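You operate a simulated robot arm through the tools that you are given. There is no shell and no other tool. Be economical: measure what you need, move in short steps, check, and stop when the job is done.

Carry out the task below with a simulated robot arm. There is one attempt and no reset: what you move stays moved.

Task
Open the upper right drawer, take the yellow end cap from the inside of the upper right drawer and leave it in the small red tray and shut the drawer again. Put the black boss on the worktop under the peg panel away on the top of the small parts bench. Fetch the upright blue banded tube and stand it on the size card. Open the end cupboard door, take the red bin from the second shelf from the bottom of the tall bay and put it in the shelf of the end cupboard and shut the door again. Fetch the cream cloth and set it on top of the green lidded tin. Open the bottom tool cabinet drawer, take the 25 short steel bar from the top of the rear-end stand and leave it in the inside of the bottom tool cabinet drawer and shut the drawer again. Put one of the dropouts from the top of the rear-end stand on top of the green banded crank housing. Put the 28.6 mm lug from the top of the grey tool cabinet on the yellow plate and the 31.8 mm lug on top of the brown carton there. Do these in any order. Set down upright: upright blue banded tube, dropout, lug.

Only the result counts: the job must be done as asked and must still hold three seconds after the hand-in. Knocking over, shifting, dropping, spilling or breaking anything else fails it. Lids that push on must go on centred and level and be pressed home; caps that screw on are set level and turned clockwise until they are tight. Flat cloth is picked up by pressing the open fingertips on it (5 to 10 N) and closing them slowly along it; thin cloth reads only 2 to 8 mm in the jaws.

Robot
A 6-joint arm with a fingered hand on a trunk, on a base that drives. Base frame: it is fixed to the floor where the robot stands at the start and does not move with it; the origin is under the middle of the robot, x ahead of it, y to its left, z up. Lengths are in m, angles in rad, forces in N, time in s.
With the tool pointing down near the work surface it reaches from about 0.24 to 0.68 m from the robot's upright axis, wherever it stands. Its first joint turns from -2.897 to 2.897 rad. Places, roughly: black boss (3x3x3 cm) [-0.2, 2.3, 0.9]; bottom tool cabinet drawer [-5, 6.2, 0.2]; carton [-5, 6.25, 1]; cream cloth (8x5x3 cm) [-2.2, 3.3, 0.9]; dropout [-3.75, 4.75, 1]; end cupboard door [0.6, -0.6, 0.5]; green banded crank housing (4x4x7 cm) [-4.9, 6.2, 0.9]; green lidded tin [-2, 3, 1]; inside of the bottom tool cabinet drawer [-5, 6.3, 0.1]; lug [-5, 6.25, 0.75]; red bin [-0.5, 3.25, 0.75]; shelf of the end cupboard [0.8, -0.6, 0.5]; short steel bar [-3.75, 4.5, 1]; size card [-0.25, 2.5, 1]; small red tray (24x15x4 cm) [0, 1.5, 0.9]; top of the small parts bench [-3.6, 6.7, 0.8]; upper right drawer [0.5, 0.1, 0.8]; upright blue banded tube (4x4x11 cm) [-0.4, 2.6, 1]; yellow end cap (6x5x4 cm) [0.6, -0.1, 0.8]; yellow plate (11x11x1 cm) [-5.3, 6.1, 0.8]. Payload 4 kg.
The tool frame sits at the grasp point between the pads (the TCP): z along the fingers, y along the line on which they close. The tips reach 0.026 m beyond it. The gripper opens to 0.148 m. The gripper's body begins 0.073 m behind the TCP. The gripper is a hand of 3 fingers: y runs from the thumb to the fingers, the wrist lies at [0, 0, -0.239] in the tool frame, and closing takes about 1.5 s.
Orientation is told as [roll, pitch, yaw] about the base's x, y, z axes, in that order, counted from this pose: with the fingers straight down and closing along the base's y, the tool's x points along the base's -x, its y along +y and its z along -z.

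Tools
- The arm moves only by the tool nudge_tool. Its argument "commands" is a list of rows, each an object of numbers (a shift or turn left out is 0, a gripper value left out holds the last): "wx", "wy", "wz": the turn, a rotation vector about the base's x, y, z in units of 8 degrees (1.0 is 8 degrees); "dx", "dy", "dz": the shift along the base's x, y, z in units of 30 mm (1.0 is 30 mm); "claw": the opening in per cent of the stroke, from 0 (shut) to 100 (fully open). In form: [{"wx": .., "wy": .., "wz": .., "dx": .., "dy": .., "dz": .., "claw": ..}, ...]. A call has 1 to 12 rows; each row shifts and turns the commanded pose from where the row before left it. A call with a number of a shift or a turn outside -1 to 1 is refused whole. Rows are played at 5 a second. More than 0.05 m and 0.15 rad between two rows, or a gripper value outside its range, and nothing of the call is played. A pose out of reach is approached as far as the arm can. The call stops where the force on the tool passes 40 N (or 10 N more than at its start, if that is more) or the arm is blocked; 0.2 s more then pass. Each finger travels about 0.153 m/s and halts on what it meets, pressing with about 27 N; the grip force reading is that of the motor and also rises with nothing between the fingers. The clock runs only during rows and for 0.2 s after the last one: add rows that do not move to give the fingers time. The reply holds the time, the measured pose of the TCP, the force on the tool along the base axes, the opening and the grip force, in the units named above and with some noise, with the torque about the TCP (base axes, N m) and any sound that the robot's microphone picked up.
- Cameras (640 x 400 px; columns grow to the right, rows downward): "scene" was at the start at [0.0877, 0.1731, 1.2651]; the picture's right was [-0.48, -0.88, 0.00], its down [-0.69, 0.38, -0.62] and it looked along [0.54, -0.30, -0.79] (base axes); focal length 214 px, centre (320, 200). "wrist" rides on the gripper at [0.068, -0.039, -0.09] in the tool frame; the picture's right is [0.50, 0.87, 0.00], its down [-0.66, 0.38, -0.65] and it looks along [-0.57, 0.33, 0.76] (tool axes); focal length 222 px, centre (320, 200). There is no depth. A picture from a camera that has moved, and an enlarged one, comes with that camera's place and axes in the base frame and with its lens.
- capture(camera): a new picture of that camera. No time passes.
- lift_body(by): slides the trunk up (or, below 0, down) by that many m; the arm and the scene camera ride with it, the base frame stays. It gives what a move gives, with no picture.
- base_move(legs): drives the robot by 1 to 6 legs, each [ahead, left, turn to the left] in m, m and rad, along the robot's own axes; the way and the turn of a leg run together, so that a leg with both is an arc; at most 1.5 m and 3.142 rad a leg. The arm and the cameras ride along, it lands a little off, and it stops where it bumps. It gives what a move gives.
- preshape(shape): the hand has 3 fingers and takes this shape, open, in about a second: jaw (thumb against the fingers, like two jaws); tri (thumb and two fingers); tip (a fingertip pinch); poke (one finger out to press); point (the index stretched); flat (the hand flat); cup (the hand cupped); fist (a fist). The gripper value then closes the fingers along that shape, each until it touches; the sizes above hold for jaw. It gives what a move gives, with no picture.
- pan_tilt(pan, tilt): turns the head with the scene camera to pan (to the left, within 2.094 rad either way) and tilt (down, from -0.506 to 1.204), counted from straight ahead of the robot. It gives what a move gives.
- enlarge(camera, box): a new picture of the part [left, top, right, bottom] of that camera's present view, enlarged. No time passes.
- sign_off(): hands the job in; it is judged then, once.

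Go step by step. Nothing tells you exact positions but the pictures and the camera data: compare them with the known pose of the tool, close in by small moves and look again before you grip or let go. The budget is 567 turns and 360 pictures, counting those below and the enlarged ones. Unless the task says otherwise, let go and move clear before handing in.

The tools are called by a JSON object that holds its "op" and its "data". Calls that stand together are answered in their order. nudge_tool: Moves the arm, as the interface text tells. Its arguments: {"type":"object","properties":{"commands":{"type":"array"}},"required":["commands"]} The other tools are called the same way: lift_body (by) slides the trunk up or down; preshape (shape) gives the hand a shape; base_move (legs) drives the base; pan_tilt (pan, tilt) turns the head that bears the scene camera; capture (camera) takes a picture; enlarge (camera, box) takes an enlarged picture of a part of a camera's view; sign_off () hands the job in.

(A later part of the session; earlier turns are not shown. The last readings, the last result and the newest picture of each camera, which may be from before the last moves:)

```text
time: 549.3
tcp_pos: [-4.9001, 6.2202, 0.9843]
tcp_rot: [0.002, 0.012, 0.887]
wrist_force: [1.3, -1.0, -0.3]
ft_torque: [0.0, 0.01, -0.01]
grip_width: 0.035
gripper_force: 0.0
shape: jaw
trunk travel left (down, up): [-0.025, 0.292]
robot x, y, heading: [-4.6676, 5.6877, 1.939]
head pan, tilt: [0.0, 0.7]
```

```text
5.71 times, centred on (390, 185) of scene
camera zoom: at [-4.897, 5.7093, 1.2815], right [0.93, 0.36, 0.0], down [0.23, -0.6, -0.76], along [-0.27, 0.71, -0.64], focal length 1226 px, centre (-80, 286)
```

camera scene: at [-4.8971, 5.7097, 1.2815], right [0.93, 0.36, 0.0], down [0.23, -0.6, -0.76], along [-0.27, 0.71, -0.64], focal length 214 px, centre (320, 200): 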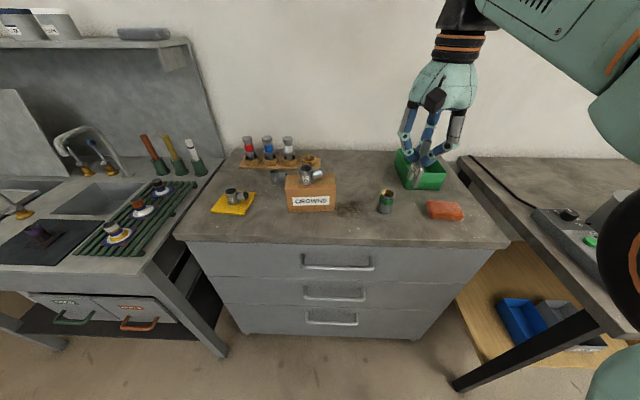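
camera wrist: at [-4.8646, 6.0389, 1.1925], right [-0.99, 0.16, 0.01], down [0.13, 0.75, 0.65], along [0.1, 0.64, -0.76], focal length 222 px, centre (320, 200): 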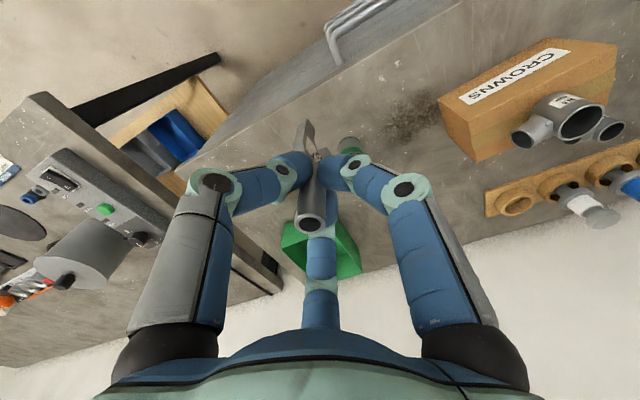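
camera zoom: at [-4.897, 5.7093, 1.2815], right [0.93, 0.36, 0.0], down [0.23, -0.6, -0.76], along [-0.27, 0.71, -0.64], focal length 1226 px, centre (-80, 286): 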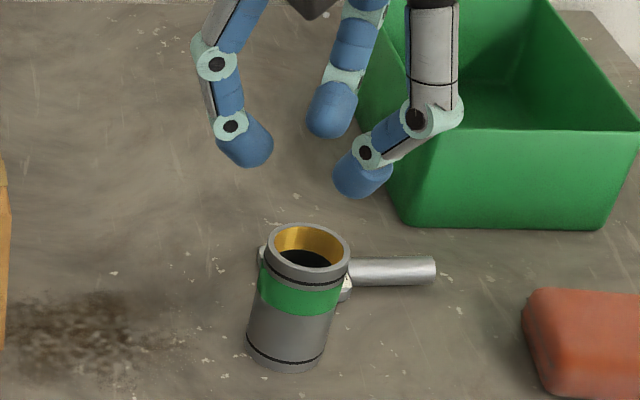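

The dropout tipped off and lies behind the housing, unbroken. I'll recover it: lift clear and look at its pose.

{"op": "nudge_tool", "data": {"commands": [{"dz": 1}, {"dz": 1}, {"dx": 0.3, "dy": -0.8, "dz": 0.5}, {"dx": 0.3, "dy": -0.8}, {"dx": 0.3, "dy": -0.5}, {}]}}

{"op": "capture", "data": {"camera": "wrist"}}

{"op": "enlarge", "data": {"camera": "scene", "box": [360, 160, 430, 220]}}

```text
time: 550.7
tcp_pos: [-4.8689, 6.1524, 1.0564]
tcp_rot: [0.002, 0.013, 0.887]
wrist_force: [0.2, 0.0, -0.5]
ft_torque: [0.01, -0.03, 0.02]
grip_width: 0.0351
gripper_force: 0.2
shape: jaw
out of reach, approached as far as the arm can: row 2
trunk travel left (down, up): [-0.025, 0.292]
robot x, y, heading: [-4.6654, 5.6873, 1.937]
head pan, tilt: [0.0, 0.7]
```

```text
122 pictures are left
camera wrist: at [-4.8803, 6.078, 1.1474], right [-0.99, 0.16, 0.01], down [0.13, 0.75, 0.65], along [0.1, 0.64, -0.76], focal length 222 px, centre (320, 200)
```

wrist: 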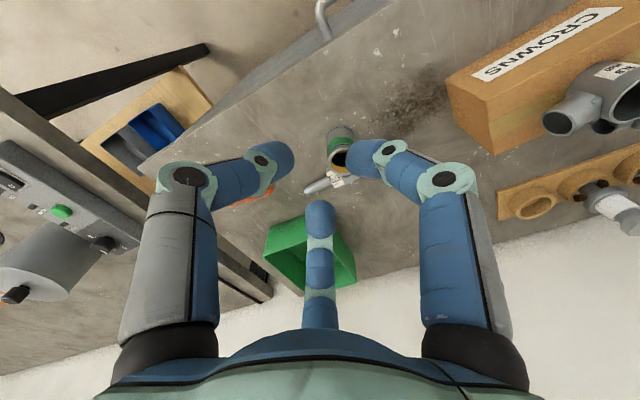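

```text
6.67 times, centred on (395, 190) of scene
camera zoom: at [-4.897, 5.7093, 1.2815], right [0.93, 0.36, 0.0], down [0.23, -0.6, -0.76], along [-0.27, 0.71, -0.64], focal length 1430 px, centre (-180, 267)
```

zoom: 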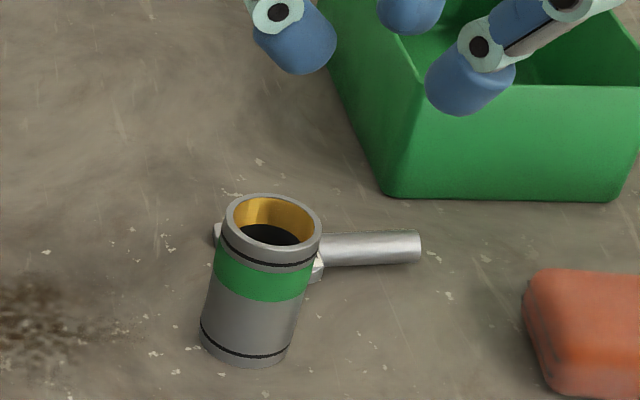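

{"op": "enlarge", "data": {"camera": "wrist", "box": [290, 120, 370, 200]}}

```text
5.00 times, centred on (330, 160) of wrist
camera zoom: at [-4.8803, 6.078, 1.1474], right [-0.99, 0.16, 0.01], down [0.13, 0.75, 0.65], along [0.1, 0.64, -0.76], focal length 1111 px, centre (270, 400)
```

zoom: 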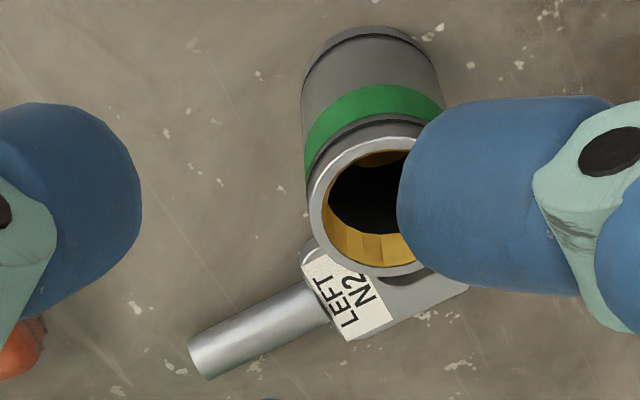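

It lies flat behind the housing, tube pointing right. I turn the hand across the tube and go over it.

{"op": "nudge_tool", "data": {"commands": [{"wz": -0.9, "claw": 27}, {"wz": -0.9, "dx": 0.198, "dy": 0.846, "dz": -0.3}, {"wz": -0.9, "dx": 0.198, "dy": 0.846, "dz": -0.3}, {"wz": -0.9, "dx": 0.198, "dy": 0.846, "dz": -0.3}, {"wz": -0.89, "dx": 0.198, "dy": 0.846, "dz": -0.3}, {"dx": 0.198, "dy": 0.846, "dz": -0.5}, {"dx": 0.198, "dy": 0.846, "dz": -0.5}, {"dz": -1}, {}]}}

{"op": "capture", "data": {"camera": "wrist"}}

{"op": "enlarge", "data": {"camera": "scene", "box": [360, 140, 440, 220]}}

```text
time: 552.7
tcp_pos: [-4.8264, 6.2833, 0.9468]
tcp_rot: [0.004, 0.013, 0.261]
wrist_force: [-0.2, -0.1, 0.1]
ft_torque: [-0.03, 0.01, 0.03]
grip_width: 0.0395
gripper_force: 0.1
shape: jaw
out of reach, approached as far as the arm can: row 6, 7
trunk travel left (down, up): [-0.025, 0.292]
robot x, y, heading: [-4.66, 5.6861, 1.942]
head pan, tilt: [0.0, 0.7]
```

```text
119 pictures are left
camera wrist: at [-4.8802, 6.2298, 1.038], right [-0.71, 0.71, 0.01], down [0.54, 0.53, 0.65], along [0.45, 0.46, -0.76], focal length 222 px, centre (320, 200)
```

wrist: 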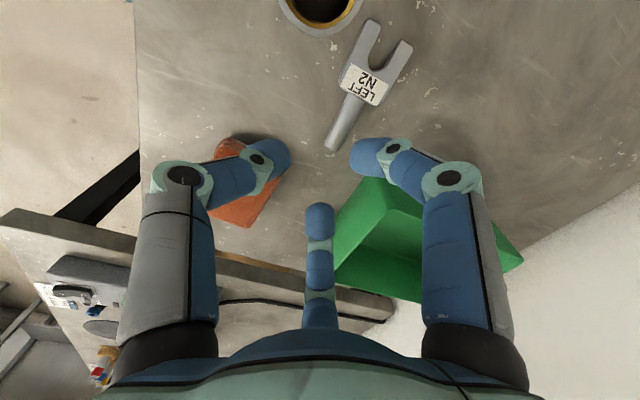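

```text
5.00 times, centred on (400, 180) of scene
camera zoom: at [-4.897, 5.7092, 1.2816], right [0.93, 0.36, 0.0], down [0.23, -0.6, -0.77], along [-0.27, 0.71, -0.64], focal length 1072 px, centre (-80, 300)
```

zoom: 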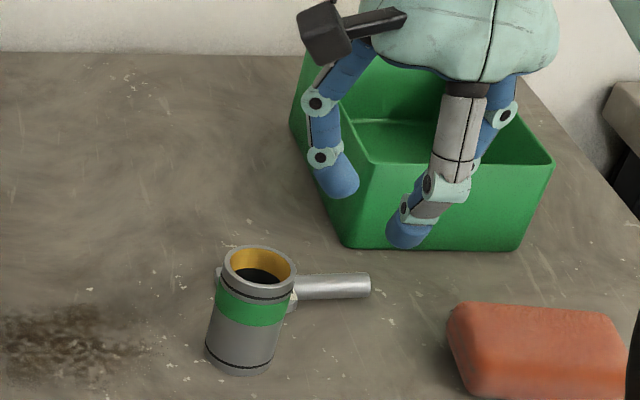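

{"op": "nudge_tool", "data": {"commands": [{"wz": 0.7, "dx": -0.28, "dy": 0.63, "dz": -0.3}, {"dz": -0.8}, {"dz": -0.8}, {}]}}

{"op": "capture", "data": {"camera": "wrist"}}

{"op": "enlarge", "data": {"camera": "scene", "box": [360, 140, 440, 220]}}

```text
time: 553.7
tcp_pos: [-4.8367, 6.3012, 0.8897]
tcp_rot: [0.005, 0.013, 0.359]
wrist_force: [-0.5, 0.3, 0.9]
ft_torque: [-0.01, -0.02, 0.01]
grip_width: 0.04
gripper_force: 0.1
shape: jaw
trunk travel left (down, up): [-0.025, 0.292]
robot x, y, heading: [-4.6659, 5.6871, 1.935]
head pan, tilt: [0.0, 0.7]
```

```text
117 pictures are left
camera wrist: at [-4.8847, 6.2424, 0.9808], right [-0.77, 0.64, 0.01], down [0.49, 0.58, 0.65], along [0.41, 0.5, -0.76], focal length 222 px, centre (320, 200)
```

wrist: 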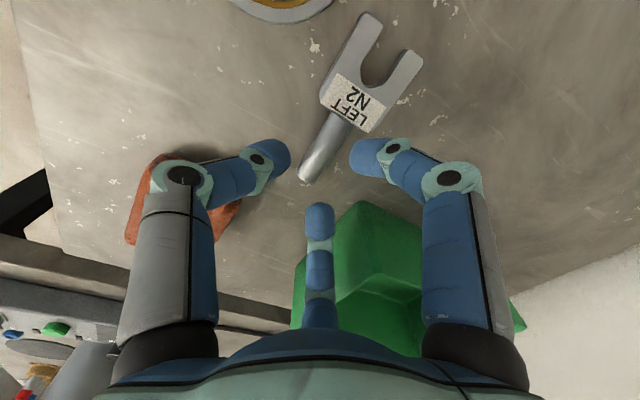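

```text
5.00 times, centred on (400, 180) of scene
camera zoom: at [-4.897, 5.7094, 1.2815], right [0.93, 0.36, 0.0], down [0.23, -0.6, -0.76], along [-0.27, 0.71, -0.64], focal length 1072 px, centre (-80, 300)
```

zoom: 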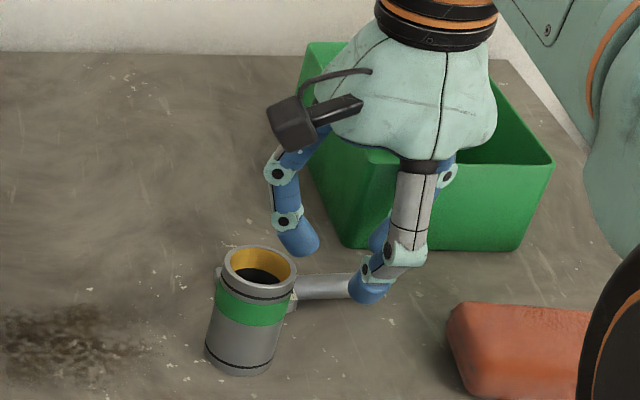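

{"op": "nudge_tool", "data": {"commands": [{"dz": -0.4}, {"dz": -0.35}, {}]}}

{"op": "nudge_tool", "data": {"commands": [{"claw": 18}, {"claw": 10}, {"claw": 2}, {}, {}, {}, {}]}}

{"op": "capture", "data": {"camera": "wrist"}}

```text
time: 554.5
tcp_pos: [-4.8367, 6.3009, 0.8686]
tcp_rot: [0.004, 0.012, 0.358]
wrist_force: [0.1, 0.1, 0.0]
ft_torque: [0.05, 0.01, 0.01]
grip_width: 0.0397
gripper_force: 0.1
shape: jaw
trunk travel left (down, up): [-0.025, 0.292]
robot x, y, heading: [-4.6644, 5.6893, 1.932]
head pan, tilt: [0.0, 0.7]
```

```text
time: 556.1
tcp_pos: [-4.8369, 6.3, 0.8689]
tcp_rot: [0.004, 0.012, 0.357]
wrist_force: [-0.7, 0.9, 0.0]
ft_torque: [-0.01, 0.0, -0.01]
grip_width: 0.0171
gripper_force: 26.9
shape: jaw
trunk travel left (down, up): [-0.025, 0.292]
robot x, y, heading: [-4.6613, 5.6865, 1.938]
head pan, tilt: [0.0, 0.7]
```

```text
115 pictures are left
camera wrist: at [-4.8849, 6.2418, 0.9586], right [-0.77, 0.64, 0.01], down [0.49, 0.58, 0.65], along [0.41, 0.5, -0.76], focal length 222 px, centre (320, 200)
```

wrist: 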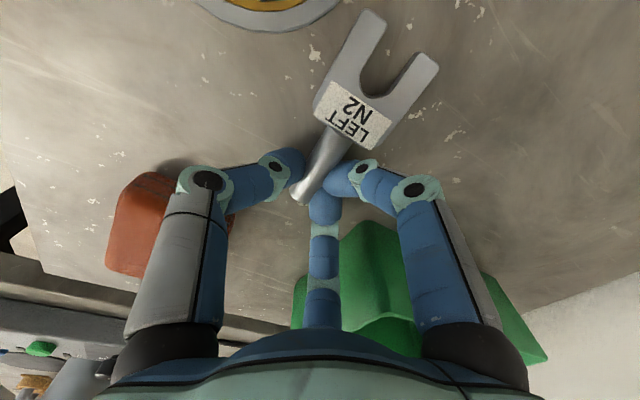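

Gripped across the tube. I lift, retract, and turn it so the tube will point up.

{"op": "nudge_tool", "data": {"commands": [{"dz": 0.3}, {"dz": 0.7}, {"dz": 1}, {"dz": 1}, {"dz": 0.6}, {"dx": 0.3, "dy": -0.9, "dz": 0.5}, {"dx": 0.3, "dy": -0.9, "dz": 0.5}, {"dx": 0.3, "dy": -0.9, "dz": 0.5}, {"dx": 0.3, "dy": -0.9, "dz": 0.5}, {"dx": 0.3, "dy": -0.9}, {}]}}

{"op": "base_move", "data": {"legs": [[-0.2, 0, -0.005]]}}

{"op": "nudge_tool", "data": {"commands": [{"wz": 1}, {"wz": 1}, {"wz": 1}, {"wz": 1}, {"wz": 1}, {"wz": 1}, {"wz": 1}, {"wz": 1}, {"wz": 1}, {"wz": 1}, {"wz": 1}, {"wz": 0.25}]}}

{"op": "nudge_tool", "data": {"commands": [{"wx": 0.937, "wy": 0.35, "dx": -0.2, "dy": 0.5}, {"wx": 0.937, "wy": 0.35, "dx": -0.2, "dy": 0.5}, {"wx": 0.937, "wy": 0.35, "dx": -0.2, "dy": 0.5}, {"wx": 0.937, "wy": 0.35, "dx": -0.2, "dy": 0.5}, {"wx": 0.937, "wy": 0.35, "dx": -0.2, "dy": 0.5}, {"wx": 0.937, "wy": 0.35, "dx": -0.2, "dy": 0.5}, {"wx": 0.937, "wy": 0.35, "dx": -0.2, "dy": 0.5}, {"wx": 0.937, "wy": 0.35, "dx": -0.2, "dy": 0.5}, {"wx": 0.937, "wy": 0.35, "dx": -0.2, "dy": 0.5}, {"wx": 0.937, "wy": 0.35}, {"wx": 0.937, "wy": 0.35}, {"wx": 0.24, "wy": 0.09}]}}

{"op": "capture", "data": {"camera": "scene"}}

{"op": "capture", "data": {"camera": "wrist"}}

```text
time: 558.5
tcp_pos: [-4.7927, 6.174, 1.0245]
tcp_rot: [0.005, 0.012, 0.357]
wrist_force: [-0.8, 0.3, -0.3]
ft_torque: [0.0, -0.03, 0.03]
grip_width: 0.017
gripper_force: 26.7
shape: jaw
out of reach, approached as far as the arm can: row 4, 5, 6, 7
trunk travel left (down, up): [-0.025, 0.292]
robot x, y, heading: [-4.6644, 5.6838, 1.938]
head pan, tilt: [0.0, 0.7]
```

```text
time: 560.1
tcp_pos: [-4.7198, 5.9869, 1.0239]
tcp_rot: [0.003, 0.013, 0.353]
wrist_force: [0.4, 0.4, -1.0]
ft_torque: [0.0, -0.04, 0.02]
grip_width: 0.0165
gripper_force: 27.4
shape: jaw
trunk travel left (down, up): [-0.025, 0.292]
robot x, y, heading: [-4.5947, 5.498, 1.938]
head pan, tilt: [0.0, 0.7]
```

```text
time: 562.7
tcp_pos: [-4.7197, 5.9881, 1.0254]
tcp_rot: [0.002, 0.012, 1.927]
wrist_force: [0.3, -0.1, -0.3]
ft_torque: [0.03, -0.01, 0.03]
grip_width: 0.0161
gripper_force: 27.0
shape: jaw
trunk travel left (down, up): [-0.025, 0.292]
robot x, y, heading: [-4.5929, 5.5019, 1.937]
head pan, tilt: [0.0, 0.7]
```

```text
time: 565.3
tcp_pos: [-4.7788, 6.1269, 1.0581]
tcp_rot: [-0.013, -1.188, 1.914]
wrist_force: [0.6, -0.2, -0.8]
ft_torque: [0.0, 0.0, 0.02]
grip_width: 0.0164
gripper_force: 27.1
shape: jaw
out of reach, approached as far as the arm can: row 8, 9, 10, 11, 12
trunk travel left (down, up): [-0.025, 0.292]
robot x, y, heading: [-4.5906, 5.501, 1.929]
head pan, tilt: [0.0, 0.7]
```

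```text
114 pictures are left
camera scene: at [-4.8254, 5.5231, 1.2815], right [0.93, 0.36, 0.0], down [0.23, -0.6, -0.76], along [-0.27, 0.71, -0.64], focal length 214 px, centre (320, 200)
```

scene: 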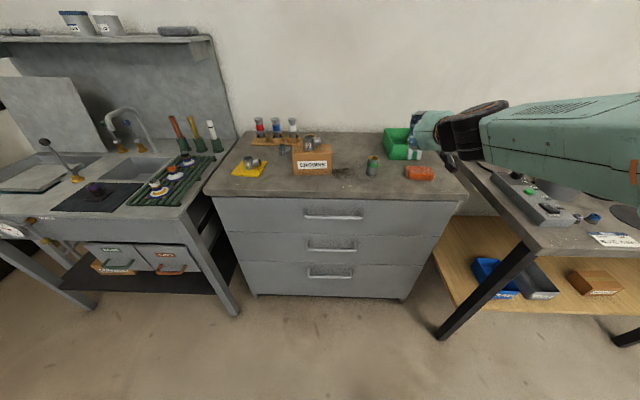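

```text
113 pictures are left
camera wrist: at [-4.7046, 6.0395, 1.0291], right [-0.76, -0.46, -0.47], down [-0.25, -0.47, 0.85], along [-0.61, 0.76, 0.24], focal length 222 px, centre (320, 200)
```

wrist: 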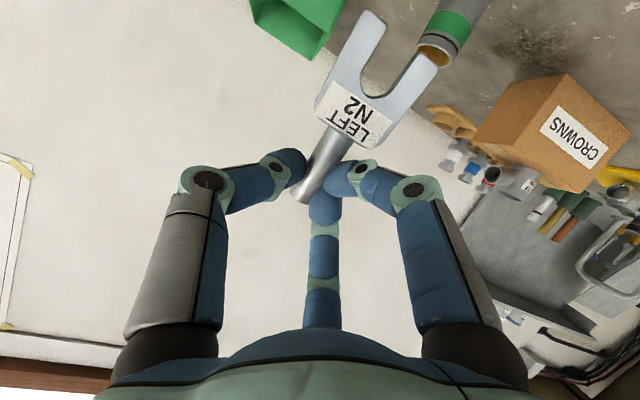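

{"op": "nudge_tool", "data": {"commands": [{"dx": -0.25, "dy": 0.7}, {"wx": 0.6, "wy": 0.22, "dx": -0.25, "dy": 0.7, "dz": -0.2}, {"wx": 0.6, "wy": 0.22, "dx": -0.15, "dy": 0.4, "dz": -0.2}, {"wx": 0.6, "wy": 0.22, "dz": -0.2}, {"wx": 0.6, "wy": 0.22, "dz": -0.2}, {"wx": 0.2, "wy": 0.08}, {}]}}

{"op": "capture", "data": {"camera": "wrist"}}

{"op": "enlarge", "data": {"camera": "scene", "box": [350, 90, 490, 200]}}

```text
time: 566.9
tcp_pos: [-4.8101, 6.2068, 1.1155]
tcp_rot: [0.002, -1.342, 1.903]
wrist_force: [0.9, 0.5, -1.1]
ft_torque: [-0.03, 0.01, -0.02]
grip_width: 0.0165
gripper_force: 27.0
shape: jaw
out of reach, approached as far as the arm can: row 1, 2, 3, 4, 5, 6
trunk travel left (down, up): [-0.025, 0.292]
robot x, y, heading: [-4.5894, 5.499, 1.933]
head pan, tilt: [0.0, 0.7]
```

```text
112 pictures are left
camera wrist: at [-4.7391, 6.1229, 1.07], right [-0.78, -0.39, -0.49], down [-0.2, -0.58, 0.79], along [-0.59, 0.71, 0.38], focal length 222 px, centre (320, 200)
```

wrist: 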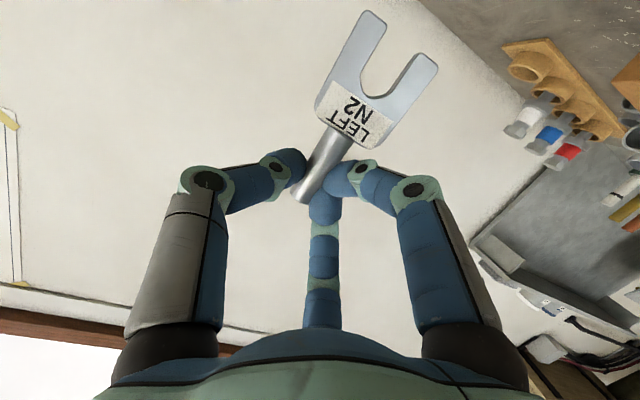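

```text
3.64 times, centred on (420, 145) of scene
camera zoom: at [-4.8254, 5.5231, 1.2815], right [0.93, 0.36, 0.0], down [0.23, -0.6, -0.76], along [-0.27, 0.71, -0.64], focal length 780 px, centre (-44, 400)
```

zoom: 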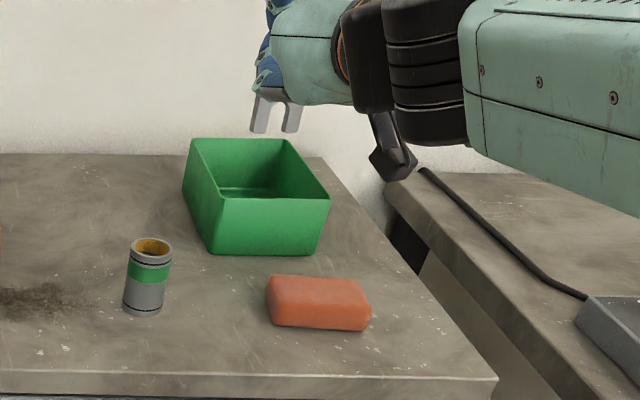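

{"op": "nudge_tool", "data": {"commands": [{"wx": 0.6, "wy": 0.22}, {"wx": 0.6, "wy": 0.22}, {"wx": 0.3, "wy": 0.11}, {}]}}

{"op": "nudge_tool", "data": {"commands": [{"dz": -0.5}, {"dz": -0.5}, {"dz": -0.5}, {}]}}

```text
time: 567.9
tcp_pos: [-4.8167, 6.22, 1.1407]
tcp_rot: [0.013, -1.398, 1.888]
wrist_force: [-0.3, 0.5, -0.1]
ft_torque: [-0.02, 0.03, 0.0]
grip_width: 0.0164
gripper_force: 26.9
shape: jaw
out of reach, approached as far as the arm can: row 1, 2, 3
trunk travel left (down, up): [-0.025, 0.292]
robot x, y, heading: [-4.5957, 5.5007, 1.932]
head pan, tilt: [0.0, 0.7]
```

```text
time: 568.9
tcp_pos: [-4.8351, 6.2457, 1.1484]
tcp_rot: [0.045, -1.448, 1.876]
wrist_force: [0.9, 0.4, -0.4]
ft_torque: [0.02, 0.01, -0.01]
grip_width: 0.0165
gripper_force: 26.2
shape: jaw
out of reach, approached as far as the arm can: row 1, 2, 3
trunk travel left (down, up): [-0.025, 0.292]
robot x, y, heading: [-4.5941, 5.5005, 1.93]
head pan, tilt: [0.0, 0.7]
```

Fully horizontal isn't reachable that low, so I'll regrip: bring the tool back down, lay the plate on the cabinet's right edge with the tube overhanging, and regrasp at a slant.

{"op": "nudge_tool", "data": {"commands": [{"wx": -0.937, "wy": -0.35, "dx": 0.2, "dy": -0.5}, {"wx": -0.937, "wy": -0.35, "dx": 0.2, "dy": -0.5}, {"wx": -0.937, "wy": -0.35, "dx": 0.2, "dy": -0.5}, {"wx": -0.937, "wy": -0.35, "dx": 0.2, "dy": -0.5}, {"wx": -0.937, "wy": -0.35, "dx": 0.2, "dy": -0.5}, {"wx": -0.937, "wy": -0.35, "dx": 0.2, "dy": -0.5}, {"wx": -0.937, "wy": -0.35, "dx": 0.2, "dy": -0.5}, {"wx": -0.937, "wy": -0.35, "dx": 0.2, "dy": -0.5}, {"wx": -0.937, "wy": -0.35}, {"wx": -0.937, "wy": -0.35}, {"wx": -0.35, "wy": -0.13}, {}]}}

{"op": "base_move", "data": {"legs": [[0, -0.2, 0], [0.2, 0, 0]]}}

```text
time: 571.5
tcp_pos: [-4.7739, 6.0594, 1.0651]
tcp_rot: [0.028, -0.104, 1.923]
wrist_force: [-0.9, -0.4, -0.8]
ft_torque: [-0.01, 0.03, 0.0]
grip_width: 0.0162
gripper_force: 26.6
shape: jaw
out of reach, approached as far as the arm can: row 1, 7, 8, 9, 10, 11
trunk travel left (down, up): [-0.025, 0.292]
robot x, y, heading: [-4.5955, 5.4987, 1.935]
head pan, tilt: [0.0, 0.7]
```

```text
time: 575.1
tcp_pos: [-4.6596, 6.3168, 1.0647]
tcp_rot: [0.028, -0.102, 1.928]
wrist_force: [-0.3, -0.3, -1.4]
ft_torque: [0.01, 0.01, -0.02]
grip_width: 0.0163
gripper_force: 26.9
shape: jaw
trunk travel left (down, up): [-0.025, 0.292]
robot x, y, heading: [-4.4761, 5.7564, 1.941]
head pan, tilt: [0.0, 0.7]
```

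{"op": "nudge_tool", "data": {"commands": [{"wx": -0.616, "wy": -0.444}, {"wz": -1}, {"wz": -1}, {"wz": -1}, {"wz": -1}, {"wz": -1}, {"wz": -1}, {"wz": -1}, {"wz": -1}, {"wz": -1}, {"wz": -1}, {"wz": -1}]}}

{"op": "nudge_tool", "data": {"commands": [{"wz": -0.25, "dz": -0.8}, {"dx": 0.9, "dy": 0.33, "dz": -0.5}, {"dx": 0.9, "dy": 0.33, "dz": -0.5}, {"dx": 0.6, "dy": 0.22, "dz": -0.5}, {}]}}

{"op": "capture", "data": {"camera": "wrist"}}

{"op": "capture", "data": {"camera": "scene"}}

```text
time: 577.7
tcp_pos: [-4.6542, 6.2996, 1.0517]
tcp_rot: [0.0, 0.0, 0.394]
wrist_force: [0.6, 0.4, -0.2]
ft_torque: [0.02, 0.0, -0.01]
grip_width: 0.0163
gripper_force: 27.2
shape: jaw
out of reach, approached as far as the arm can: row 1
trunk travel left (down, up): [-0.025, 0.292]
robot x, y, heading: [-4.4761, 5.7543, 1.945]
head pan, tilt: [0.0, 0.7]
```

```text
time: 578.9
tcp_pos: [-4.5823, 6.326, 0.9825]
tcp_rot: [0.0, 0.0, 0.359]
wrist_force: [0.4, -0.9, -1.0]
ft_torque: [0.01, -0.01, 0.03]
grip_width: 0.0163
gripper_force: 26.9
shape: jaw
trunk travel left (down, up): [-0.025, 0.292]
robot x, y, heading: [-4.4781, 5.7539, 1.941]
head pan, tilt: [0.0, 0.7]
```

```text
110 pictures are left
camera wrist: at [-4.6316, 6.2675, 1.0737], right [-0.77, 0.63, 0.0], down [0.48, 0.58, 0.65], along [0.42, 0.51, -0.76], focal length 222 px, centre (320, 200)
```

wrist: 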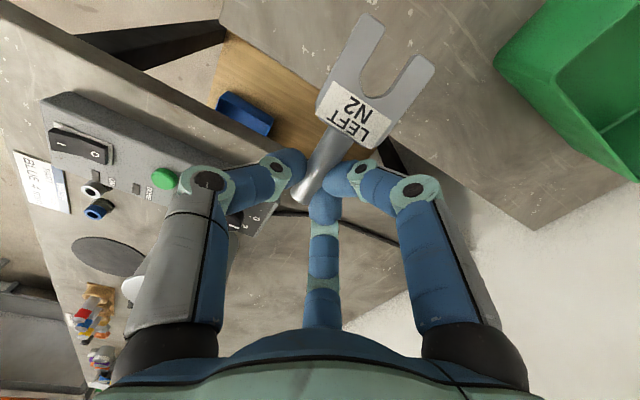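

```text
109 pictures are left
camera scene: at [-4.7084, 5.7789, 1.2815], right [0.93, 0.36, 0.0], down [0.23, -0.6, -0.76], along [-0.28, 0.71, -0.64], focal length 214 px, centre (320, 200)
```

scene: 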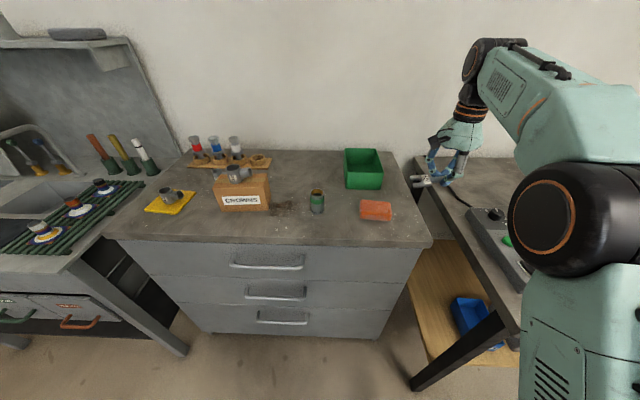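

{"op": "nudge_tool", "data": {"commands": [{"dx": 0.35, "dy": 0.13, "dz": -0.9}, {"dz": -0.9}, {"dz": -0.9}, {"dz": -0.75}, {}]}}

{"op": "enlarge", "data": {"camera": "scene", "box": [370, 130, 480, 230]}}

{"op": "enlarge", "data": {"camera": "wrist", "box": [250, 0, 450, 220]}}

```text
time: 580.1
tcp_pos: [-4.5722, 6.3314, 0.8802]
tcp_rot: [0.0, -0.001, 0.362]
wrist_force: [0.6, 0.7, -1.3]
ft_torque: [0.02, -0.04, 0.03]
grip_width: 0.0164
gripper_force: 26.8
shape: jaw
trunk travel left (down, up): [-0.025, 0.292]
robot x, y, heading: [-4.4738, 5.7559, 1.937]
head pan, tilt: [0.0, 0.7]
```

```text
4.00 times, centred on (425, 180) of scene
camera zoom: at [-4.7084, 5.7789, 1.2815], right [0.93, 0.36, 0.0], down [0.23, -0.6, -0.76], along [-0.28, 0.71, -0.64], focal length 858 px, centre (-100, 280)
```

zoom: 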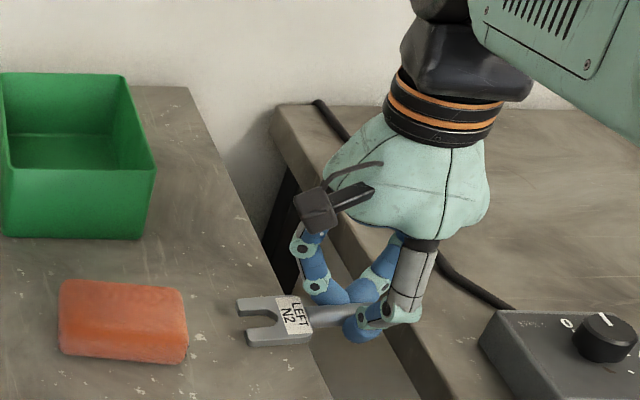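

```text
1.82 times, centred on (350, 110) of wrist
camera zoom: at [-4.6213, 6.2721, 0.97], right [-0.77, 0.63, 0.0], down [0.48, 0.58, 0.65], along [0.42, 0.51, -0.76], focal length 404 px, centre (266, 364)
```

zoom: 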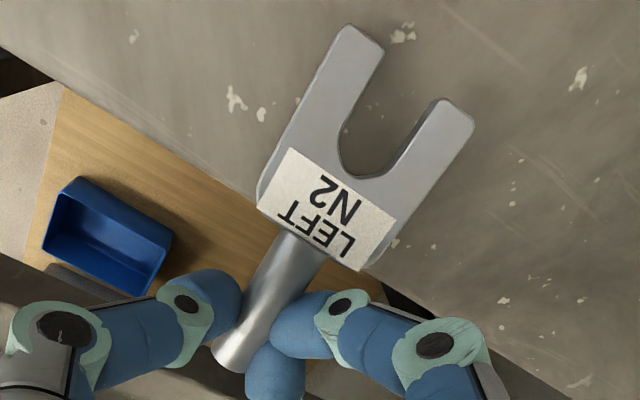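

{"op": "nudge_tool", "data": {"commands": [{"dx": -0.27, "dy": -0.1}, {"dz": -0.2}, {"dz": -0.1}, {"dz": -0.08}, {}]}}

```text
time: 581.3
tcp_pos: [-4.5796, 6.3273, 0.868]
tcp_rot: [0.0, 0.0, 0.358]
wrist_force: [0.2, 0.1, 1.7]
ft_torque: [-0.04, 0.03, 0.0]
grip_width: 0.0164
gripper_force: 27.9
shape: jaw
trunk travel left (down, up): [-0.025, 0.292]
robot x, y, heading: [-4.4768, 5.759, 1.942]
head pan, tilt: [0.0, 0.7]
```

{"op": "nudge_tool", "data": {"commands": [{"dz": -0.05}, {"claw": 14}, {"claw": 17}, {"claw": 20}, {}, {"dz": 0.5}, {"dz": 1}, {"dz": 1}, {"dz": 0.8}, {}]}}

{"op": "capture", "data": {"camera": "wrist"}}

```text
time: 583.5
tcp_pos: [-4.5803, 6.3282, 0.9666]
tcp_rot: [0.0, -0.001, 0.36]
wrist_force: [0.4, 0.4, 0.4]
ft_torque: [0.01, -0.01, 0.03]
grip_width: 0.0294
gripper_force: 0.1
shape: jaw
trunk travel left (down, up): [-0.025, 0.292]
robot x, y, heading: [-4.4738, 5.7553, 1.941]
head pan, tilt: [0.0, 0.7]
```

```text
106 pictures are left
camera wrist: at [-4.6296, 6.2692, 1.0569], right [-0.77, 0.64, 0.0], down [0.48, 0.58, 0.65], along [0.42, 0.51, -0.76], focal length 222 px, centre (320, 200)
```

wrist: 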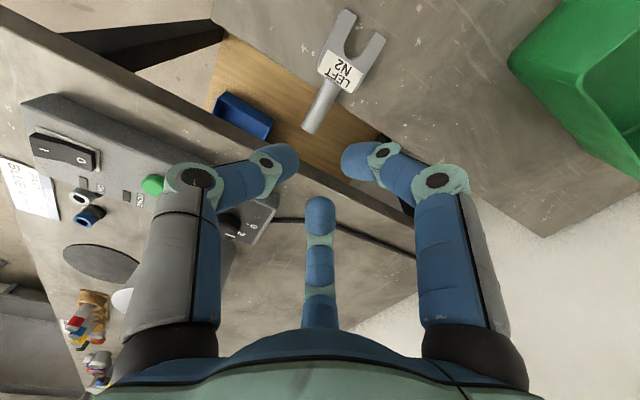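

Piece rests securely with the tube overhanging. Now I tilt the hand 35° toward the plate and regrasp the tube.

{"op": "nudge_tool", "data": {"commands": [{"wz": 0.3, "claw": 17}, {"wx": -0.39, "wy": 0.92, "dx": 0.383, "dy": 0.169, "dz": -0.1}, {"wx": -0.39, "wy": 0.92, "dx": 0.383, "dy": 0.169, "dz": -0.1}, {"wx": -0.39, "wy": 0.92, "dx": 0.383, "dy": 0.169, "dz": -0.1}, {"wx": -0.39, "wy": 0.92, "dx": 0.383, "dy": 0.169, "dz": -0.5}, {"wx": -0.146, "wy": 0.345, "dx": 0.383, "dy": 0.169, "dz": -0.5}, {}]}}

{"op": "capture", "data": {"camera": "wrist"}}

{"op": "enlarge", "data": {"camera": "scene", "box": [370, 130, 490, 230]}}

```text
time: 585.1
tcp_pos: [-4.5211, 6.3523, 0.9264]
tcp_rot: [0.001, 0.612, 0.401]
wrist_force: [0.5, -0.4, 0.3]
ft_torque: [0.04, -0.02, 0.05]
grip_width: 0.0253
gripper_force: 0.0
shape: jaw
trunk travel left (down, up): [-0.025, 0.292]
robot x, y, heading: [-4.4756, 5.7552, 1.94]
head pan, tilt: [0.0, 0.7]
```

```text
105 pictures are left
camera wrist: at [-4.5095, 6.3169, 1.0388], right [-0.72, 0.64, 0.29], down [0.69, 0.7, 0.16], along [-0.1, 0.31, -0.94], focal length 222 px, centre (320, 200)
```

wrist: 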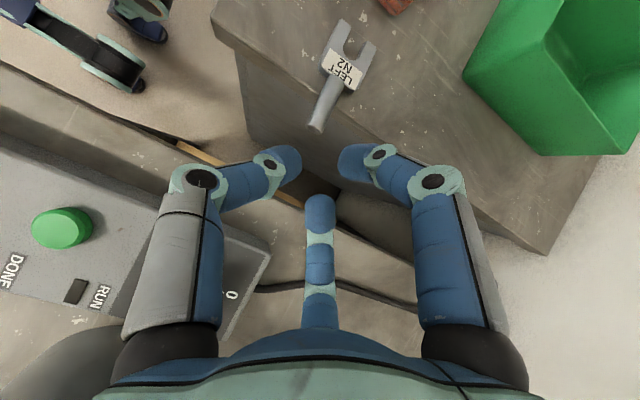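

```text
4.00 times, centred on (430, 180) of scene
camera zoom: at [-4.7084, 5.7788, 1.2816], right [0.93, 0.36, 0.0], down [0.23, -0.6, -0.76], along [-0.28, 0.71, -0.64], focal length 858 px, centre (-120, 280)
```

zoom: 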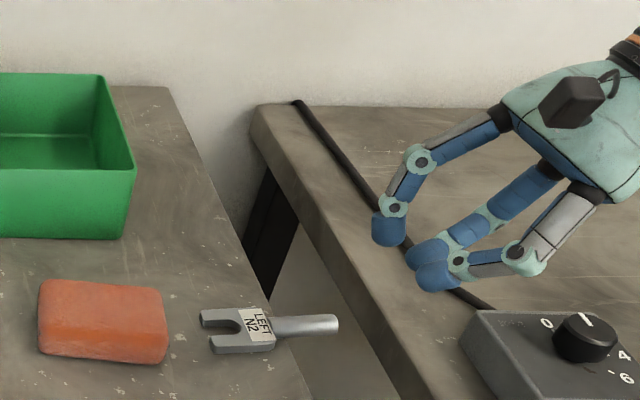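

{"op": "nudge_tool", "data": {"commands": [{"dx": -0.55, "dy": -0.22, "dz": -0.8}, {"dx": -0.55, "dy": -0.22, "dz": -0.8}, {}]}}

{"op": "enlarge", "data": {"camera": "wrist", "box": [240, 60, 400, 220]}}

{"op": "enlarge", "data": {"camera": "scene", "box": [380, 150, 460, 220]}}

```text
time: 585.9
tcp_pos: [-4.5546, 6.3407, 0.8789]
tcp_rot: [0.002, 0.609, 0.4]
wrist_force: [0.3, 0.3, 0.0]
ft_torque: [0.02, 0.0, 0.0]
grip_width: 0.0253
gripper_force: 0.0
shape: jaw
trunk travel left (down, up): [-0.025, 0.292]
robot x, y, heading: [-4.4725, 5.7566, 1.936]
head pan, tilt: [0.0, 0.7]
```

```text
2.50 times, centred on (320, 140) of wrist
camera zoom: at [-4.5434, 6.3042, 0.9912], right [-0.72, 0.64, 0.29], down [0.69, 0.7, 0.16], along [-0.1, 0.31, -0.94], focal length 555 px, centre (320, 350)
```

zoom: 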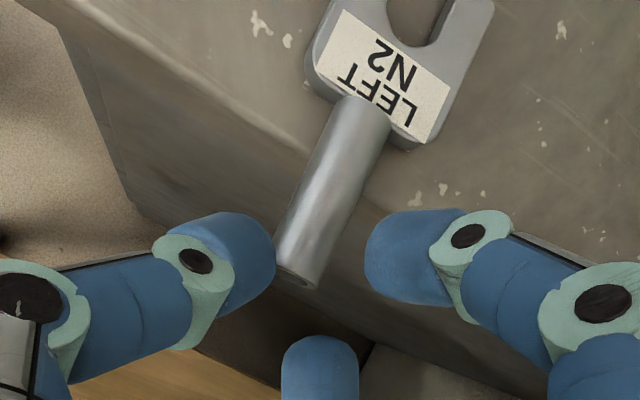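

```text
5.71 times, centred on (420, 185) of scene
camera zoom: at [-4.7084, 5.7789, 1.2815], right [0.93, 0.36, 0.0], down [0.23, -0.6, -0.76], along [-0.28, 0.71, -0.64], focal length 1226 px, centre (-251, 286)
```

zoom: 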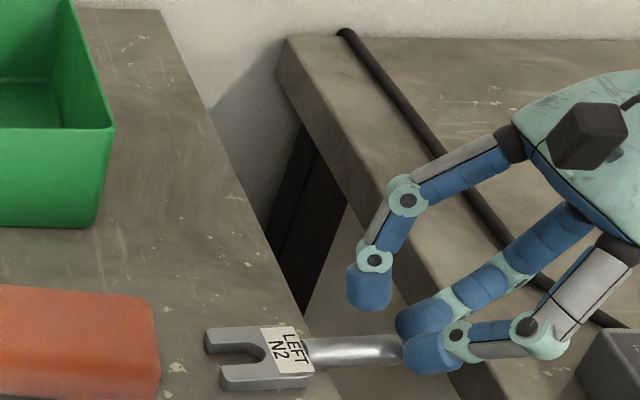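

{"op": "nudge_tool", "data": {"commands": [{"dx": -0.34, "dy": -0.2, "dz": -0.55}, {"dx": -0.34, "dy": -0.2, "dz": -0.55}, {}]}}

{"op": "enlarge", "data": {"camera": "wrist", "box": [240, 60, 400, 220]}}

```text
time: 586.8
tcp_pos: [-4.5746, 6.3302, 0.8512]
tcp_rot: [0.016, 0.611, 0.406]
wrist_force: [4.3, 3.2, 20.7]
ft_torque: [-0.01, 0.63, -0.09]
grip_width: 0.0276
gripper_force: 0.1
shape: jaw
trunk travel left (down, up): [-0.025, 0.292]
robot x, y, heading: [-4.4741, 5.7565, 1.94]
head pan, tilt: [0.0, 0.7]
stopped in row 3: the force on the tool passed its limit at 41 N (the readings are from after the stop); the commanded pose is now the measured one
```

```text
2.50 times, centred on (320, 140) of wrist
camera zoom: at [-4.5623, 6.2931, 0.9628], right [-0.71, 0.64, 0.3], down [0.69, 0.7, 0.17], along [-0.1, 0.32, -0.94], focal length 555 px, centre (320, 350)
```

zoom: 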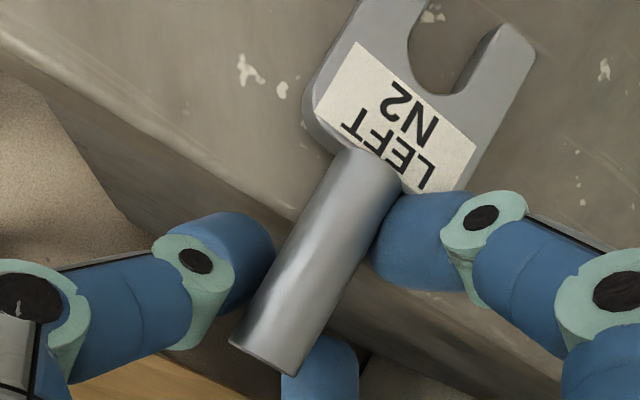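

{"op": "nudge_tool", "data": {"commands": [{"dx": 0.08, "dy": 0.03, "dz": 0.13}, {"claw": 10}, {"claw": 3}, {}, {}, {}, {}]}}

{"op": "capture", "data": {"camera": "wrist"}}

```text
time: 588.4
tcp_pos: [-4.5732, 6.3317, 0.8511]
tcp_rot: [0.006, 0.61, 0.403]
wrist_force: [0.4, -1.0, -0.2]
ft_torque: [-0.01, 0.0, 0.02]
grip_width: 0.0
gripper_force: 26.9
shape: jaw
trunk travel left (down, up): [-0.025, 0.292]
robot x, y, heading: [-4.4793, 5.7546, 1.943]
head pan, tilt: [0.0, 0.7]
```

```text
100 pictures are left
camera wrist: at [-4.5604, 6.2947, 0.9634], right [-0.71, 0.64, 0.29], down [0.69, 0.7, 0.16], along [-0.1, 0.32, -0.94], focal length 222 px, centre (320, 200)
```

wrist: 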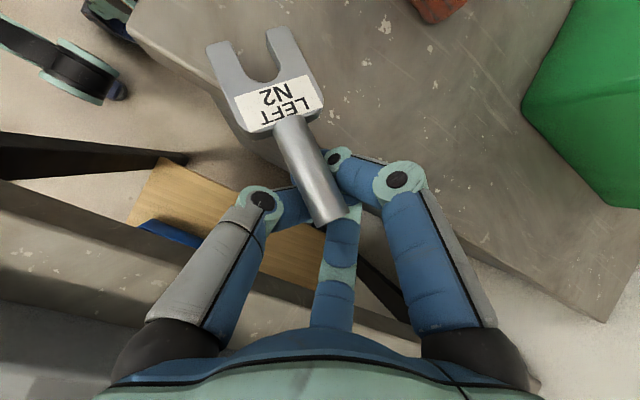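

The fingers slipped under the tube and the piece swung. I open carefully and back away to look.

{"op": "nudge_tool", "data": {"commands": [{"claw": 4}, {"claw": 8}, {"claw": 12}, {"claw": 16}, {"claw": 20}, {}, {}]}}

{"op": "enlarge", "data": {"camera": "wrist", "box": [160, 0, 400, 220]}}

{"op": "enlarge", "data": {"camera": "scene", "box": [380, 150, 460, 220]}}

```text
time: 590.0
tcp_pos: [-4.574, 6.3315, 0.8513]
tcp_rot: [0.008, 0.609, 0.402]
wrist_force: [5.3, 0.3, 1.3]
ft_torque: [0.02, 0.0, 0.01]
grip_width: 0.0284
gripper_force: 0.0
shape: jaw
trunk travel left (down, up): [-0.025, 0.292]
robot x, y, heading: [-4.4753, 5.7557, 1.941]
head pan, tilt: [0.0, 0.7]
```

```text
1.82 times, centred on (280, 110) of wrist
camera zoom: at [-4.5601, 6.2946, 0.9639], right [-0.71, 0.64, 0.29], down [0.69, 0.7, 0.16], along [-0.1, 0.32, -0.94], focal length 404 px, centre (393, 364)
```

zoom: 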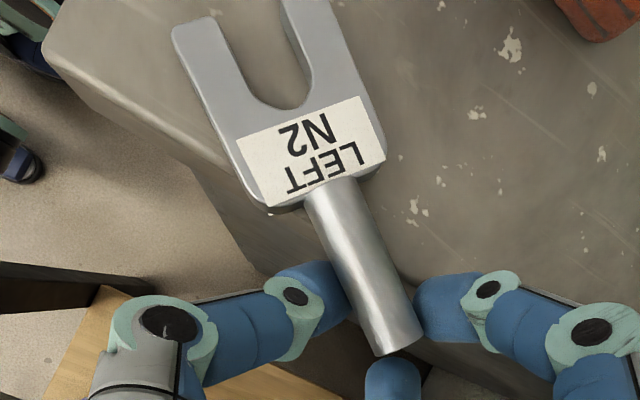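

```text
5.71 times, centred on (420, 185) of scene
camera zoom: at [-4.7077, 5.7791, 1.2816], right [0.93, 0.36, 0.0], down [0.23, -0.6, -0.77], along [-0.28, 0.71, -0.64], focal length 1226 px, centre (-251, 286)
```

zoom: 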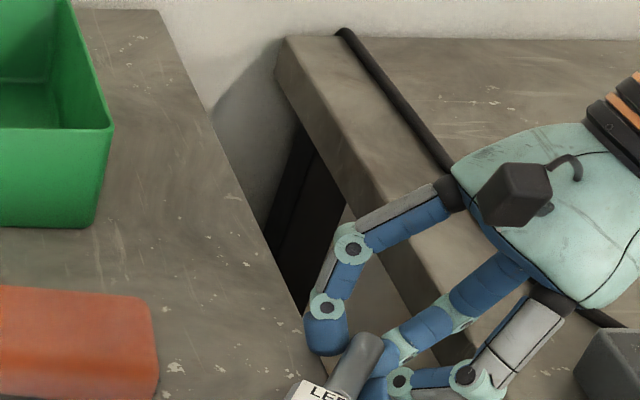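

{"op": "nudge_tool", "data": {"commands": [{"dx": 0.3, "dy": 0.12, "dz": 0.45}, {"dx": 0.53, "dy": 0.22, "dz": 0.82}, {"dx": 0.53, "dy": 0.22, "dz": 0.82}, {"dx": 0.53, "dy": 0.22, "dz": 0.82}, {"dz": 1}, {}]}}

{"op": "nudge_tool", "data": {"commands": [{"wx": -0.39, "wy": 0.92, "dx": -0.8, "dy": -0.5}, {"wx": -0.39, "wy": 0.92, "dx": -0.8, "dy": -0.5}, {"wx": -0.39, "wy": 0.92, "dx": -0.8, "dy": -0.5}, {"wx": -0.39, "wy": 0.92}, {"wx": -0.39, "wy": 0.92}, {"wx": -0.39, "wy": 0.92}, {"wx": -0.39, "wy": 0.92}, {}]}}

{"op": "capture", "data": {"camera": "scene"}}

```text
time: 591.4
tcp_pos: [-4.519, 6.3425, 0.9616]
tcp_rot: [0.011, 0.607, 0.403]
wrist_force: [0.1, -1.3, 0.9]
ft_torque: [-0.01, -0.04, 0.01]
grip_width: 0.0293
gripper_force: 0.0
shape: jaw
out of reach, approached as far as the arm can: row 5
trunk travel left (down, up): [-0.025, 0.292]
robot x, y, heading: [-4.4756, 5.7558, 1.934]
head pan, tilt: [0.0, 0.7]
```

```text
time: 593.2
tcp_pos: [-4.6523, 6.2809, 0.9369]
tcp_rot: [2.78, 1.564, -3.128]
wrist_force: [-0.9, 0.5, -1.0]
ft_torque: [0.02, 0.02, 0.01]
grip_width: 0.0298
gripper_force: 0.0
shape: jaw
out of reach, approached as far as the arm can: row 5, 6, 7
trunk travel left (down, up): [-0.025, 0.292]
robot x, y, heading: [-4.4767, 5.7577, 1.944]
head pan, tilt: [0.0, 0.7]
```

```text
97 pictures are left
camera scene: at [-4.7083, 5.7791, 1.2815], right [0.93, 0.36, 0.0], down [0.23, -0.6, -0.76], along [-0.28, 0.71, -0.64], focal length 214 px, centre (320, 200)
```

scene: 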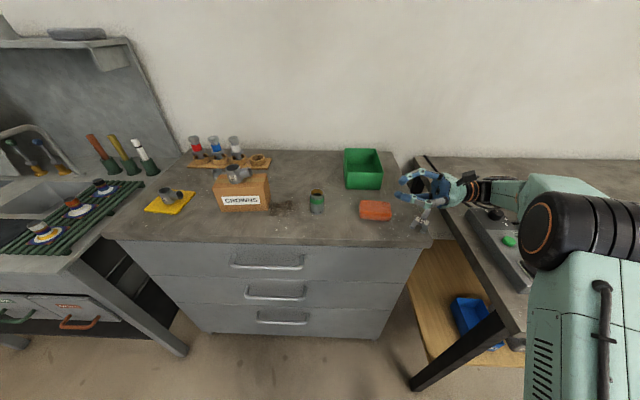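

Pointing the tool left is fully reachable even low, so if the tube points left when gripped, I can stand it up. I bring the tool down again and look at the piece.

{"op": "nudge_tool", "data": {"commands": [{"wx": 0.39, "wy": -0.92, "dz": 0.5}, {"wx": 0.39, "wy": -0.92, "dz": 0.5}, {"wx": 0.39, "wy": -0.92, "dz": 0.5}, {"wx": 0.39, "wy": -0.92}, {"wx": 0.39, "wy": -0.92}, {"wx": 0.39, "wy": -0.92}, {"wx": 0.39, "wy": -0.92}, {"wx": 0.39, "wy": -0.92}, {"wx": 0.39, "wy": -0.92}, {"wx": 0.39, "wy": -0.92}, {"wx": 0.39, "wy": -0.92}, {"wx": 0.1, "wy": -0.23}]}}

{"op": "nudge_tool", "data": {"commands": [{"wz": 1, "claw": 30}, {"wz": 1}, {"wz": 1}, {"wz": 1}, {"wz": 1}, {"wz": 1}, {"wz": 0.3}, {}]}}

{"op": "capture", "data": {"camera": "wrist"}}

{"op": "enlarge", "data": {"camera": "scene", "box": [370, 170, 470, 250]}}

```text
time: 595.8
tcp_pos: [-4.653, 6.2808, 0.9832]
tcp_rot: [0.007, 0.015, 0.405]
wrist_force: [0.6, 0.2, -0.1]
ft_torque: [0.0, -0.02, 0.01]
grip_width: 0.0292
gripper_force: 0.1
shape: jaw
trunk travel left (down, up): [-0.025, 0.292]
robot x, y, heading: [-4.4774, 5.7555, 1.94]
head pan, tilt: [0.0, 0.7]
```

```text
time: 597.6
tcp_pos: [-4.6537, 6.2822, 0.9824]
tcp_rot: [0.006, 0.015, 1.284]
wrist_force: [-0.5, -0.4, -0.5]
ft_torque: [0.03, -0.02, -0.01]
grip_width: 0.044
gripper_force: 0.0
shape: jaw
trunk travel left (down, up): [-0.025, 0.292]
robot x, y, heading: [-4.4764, 5.7572, 1.945]
head pan, tilt: [0.0, 0.7]
```

```text
96 pictures are left
camera wrist: at [-4.6333, 6.2083, 1.073], right [-0.97, -0.23, 0.01], down [-0.17, 0.74, 0.65], along [-0.16, 0.63, -0.76], focal length 222 px, centre (320, 200)
```

wrist: 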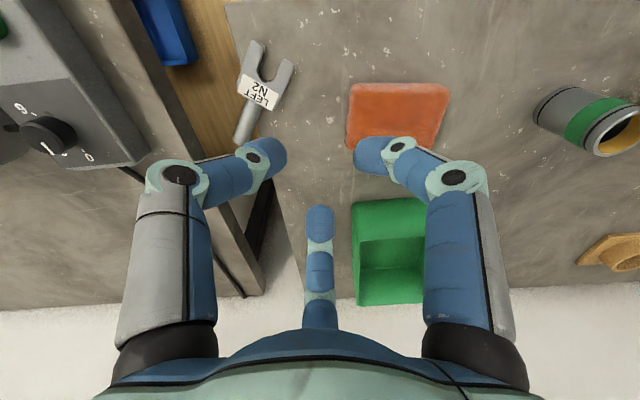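

```text
5.00 times, centred on (420, 210) of scene
camera zoom: at [-4.7082, 5.7791, 1.2815], right [0.93, 0.36, 0.0], down [0.23, -0.6, -0.76], along [-0.28, 0.71, -0.64], focal length 1072 px, centre (-180, 150)
```

zoom: 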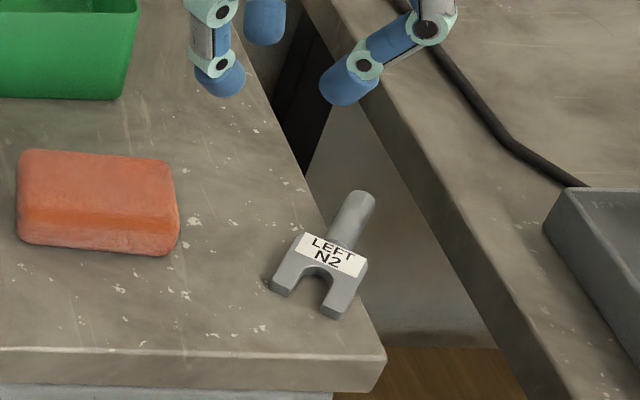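

{"op": "nudge_tool", "data": {"commands": [{"dx": 0.81, "dy": 0.36, "claw": 20, "wz": 0.2}, {"dx": 0.81, "dy": 0.36}, {"dx": 0.81, "dy": 0.36}, {"dz": -0.9}, {"dz": -0.9}, {}]}}

{"op": "capture", "data": {"camera": "wrist"}}

```text
time: 599.0
tcp_pos: [-4.5802, 6.3158, 0.9278]
tcp_rot: [0.007, 0.016, 1.311]
wrist_force: [-0.3, 0.0, 0.0]
ft_torque: [0.01, -0.01, 0.05]
grip_width: 0.0297
gripper_force: 0.0
shape: jaw
trunk travel left (down, up): [-0.025, 0.292]
robot x, y, heading: [-4.4757, 5.7573, 1.942]
head pan, tilt: [0.0, 0.7]
```

```text
94 pictures are left
camera wrist: at [-4.5582, 6.2425, 1.0181], right [-0.97, -0.26, 0.01], down [-0.19, 0.74, 0.65], along [-0.18, 0.62, -0.76], focal length 222 px, centre (320, 200)
```

wrist: 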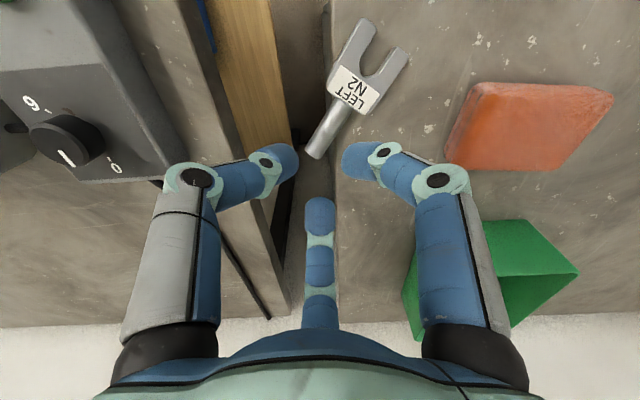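

{"op": "nudge_tool", "data": {"commands": [{"dx": -0.11, "dy": -0.04, "dz": -0.8}, {"dz": -0.8}, {"dz": -0.35}, {}]}}

{"op": "enlarge", "data": {"camera": "wrist", "box": [240, 80, 400, 240]}}

```text
time: 600.0
tcp_pos: [-4.5823, 6.3119, 0.8684]
tcp_rot: [0.008, 0.016, 1.311]
wrist_force: [-0.7, 0.3, 1.7]
ft_torque: [-0.06, 0.06, 0.0]
grip_width: 0.0297
gripper_force: 0.2
shape: jaw
trunk travel left (down, up): [-0.025, 0.292]
robot x, y, heading: [-4.4743, 5.7602, 1.939]
head pan, tilt: [0.0, 0.7]
```

```text
2.50 times, centred on (320, 160) of wrist
camera zoom: at [-4.5613, 6.2397, 0.9589], right [-0.97, -0.26, 0.01], down [-0.19, 0.74, 0.65], along [-0.18, 0.62, -0.76], focal length 555 px, centre (320, 300)
```

zoom: 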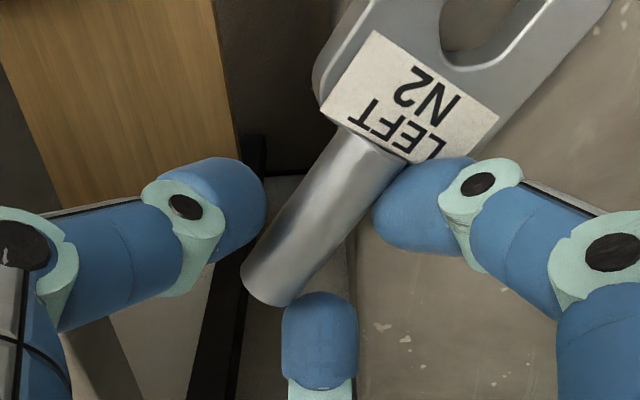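

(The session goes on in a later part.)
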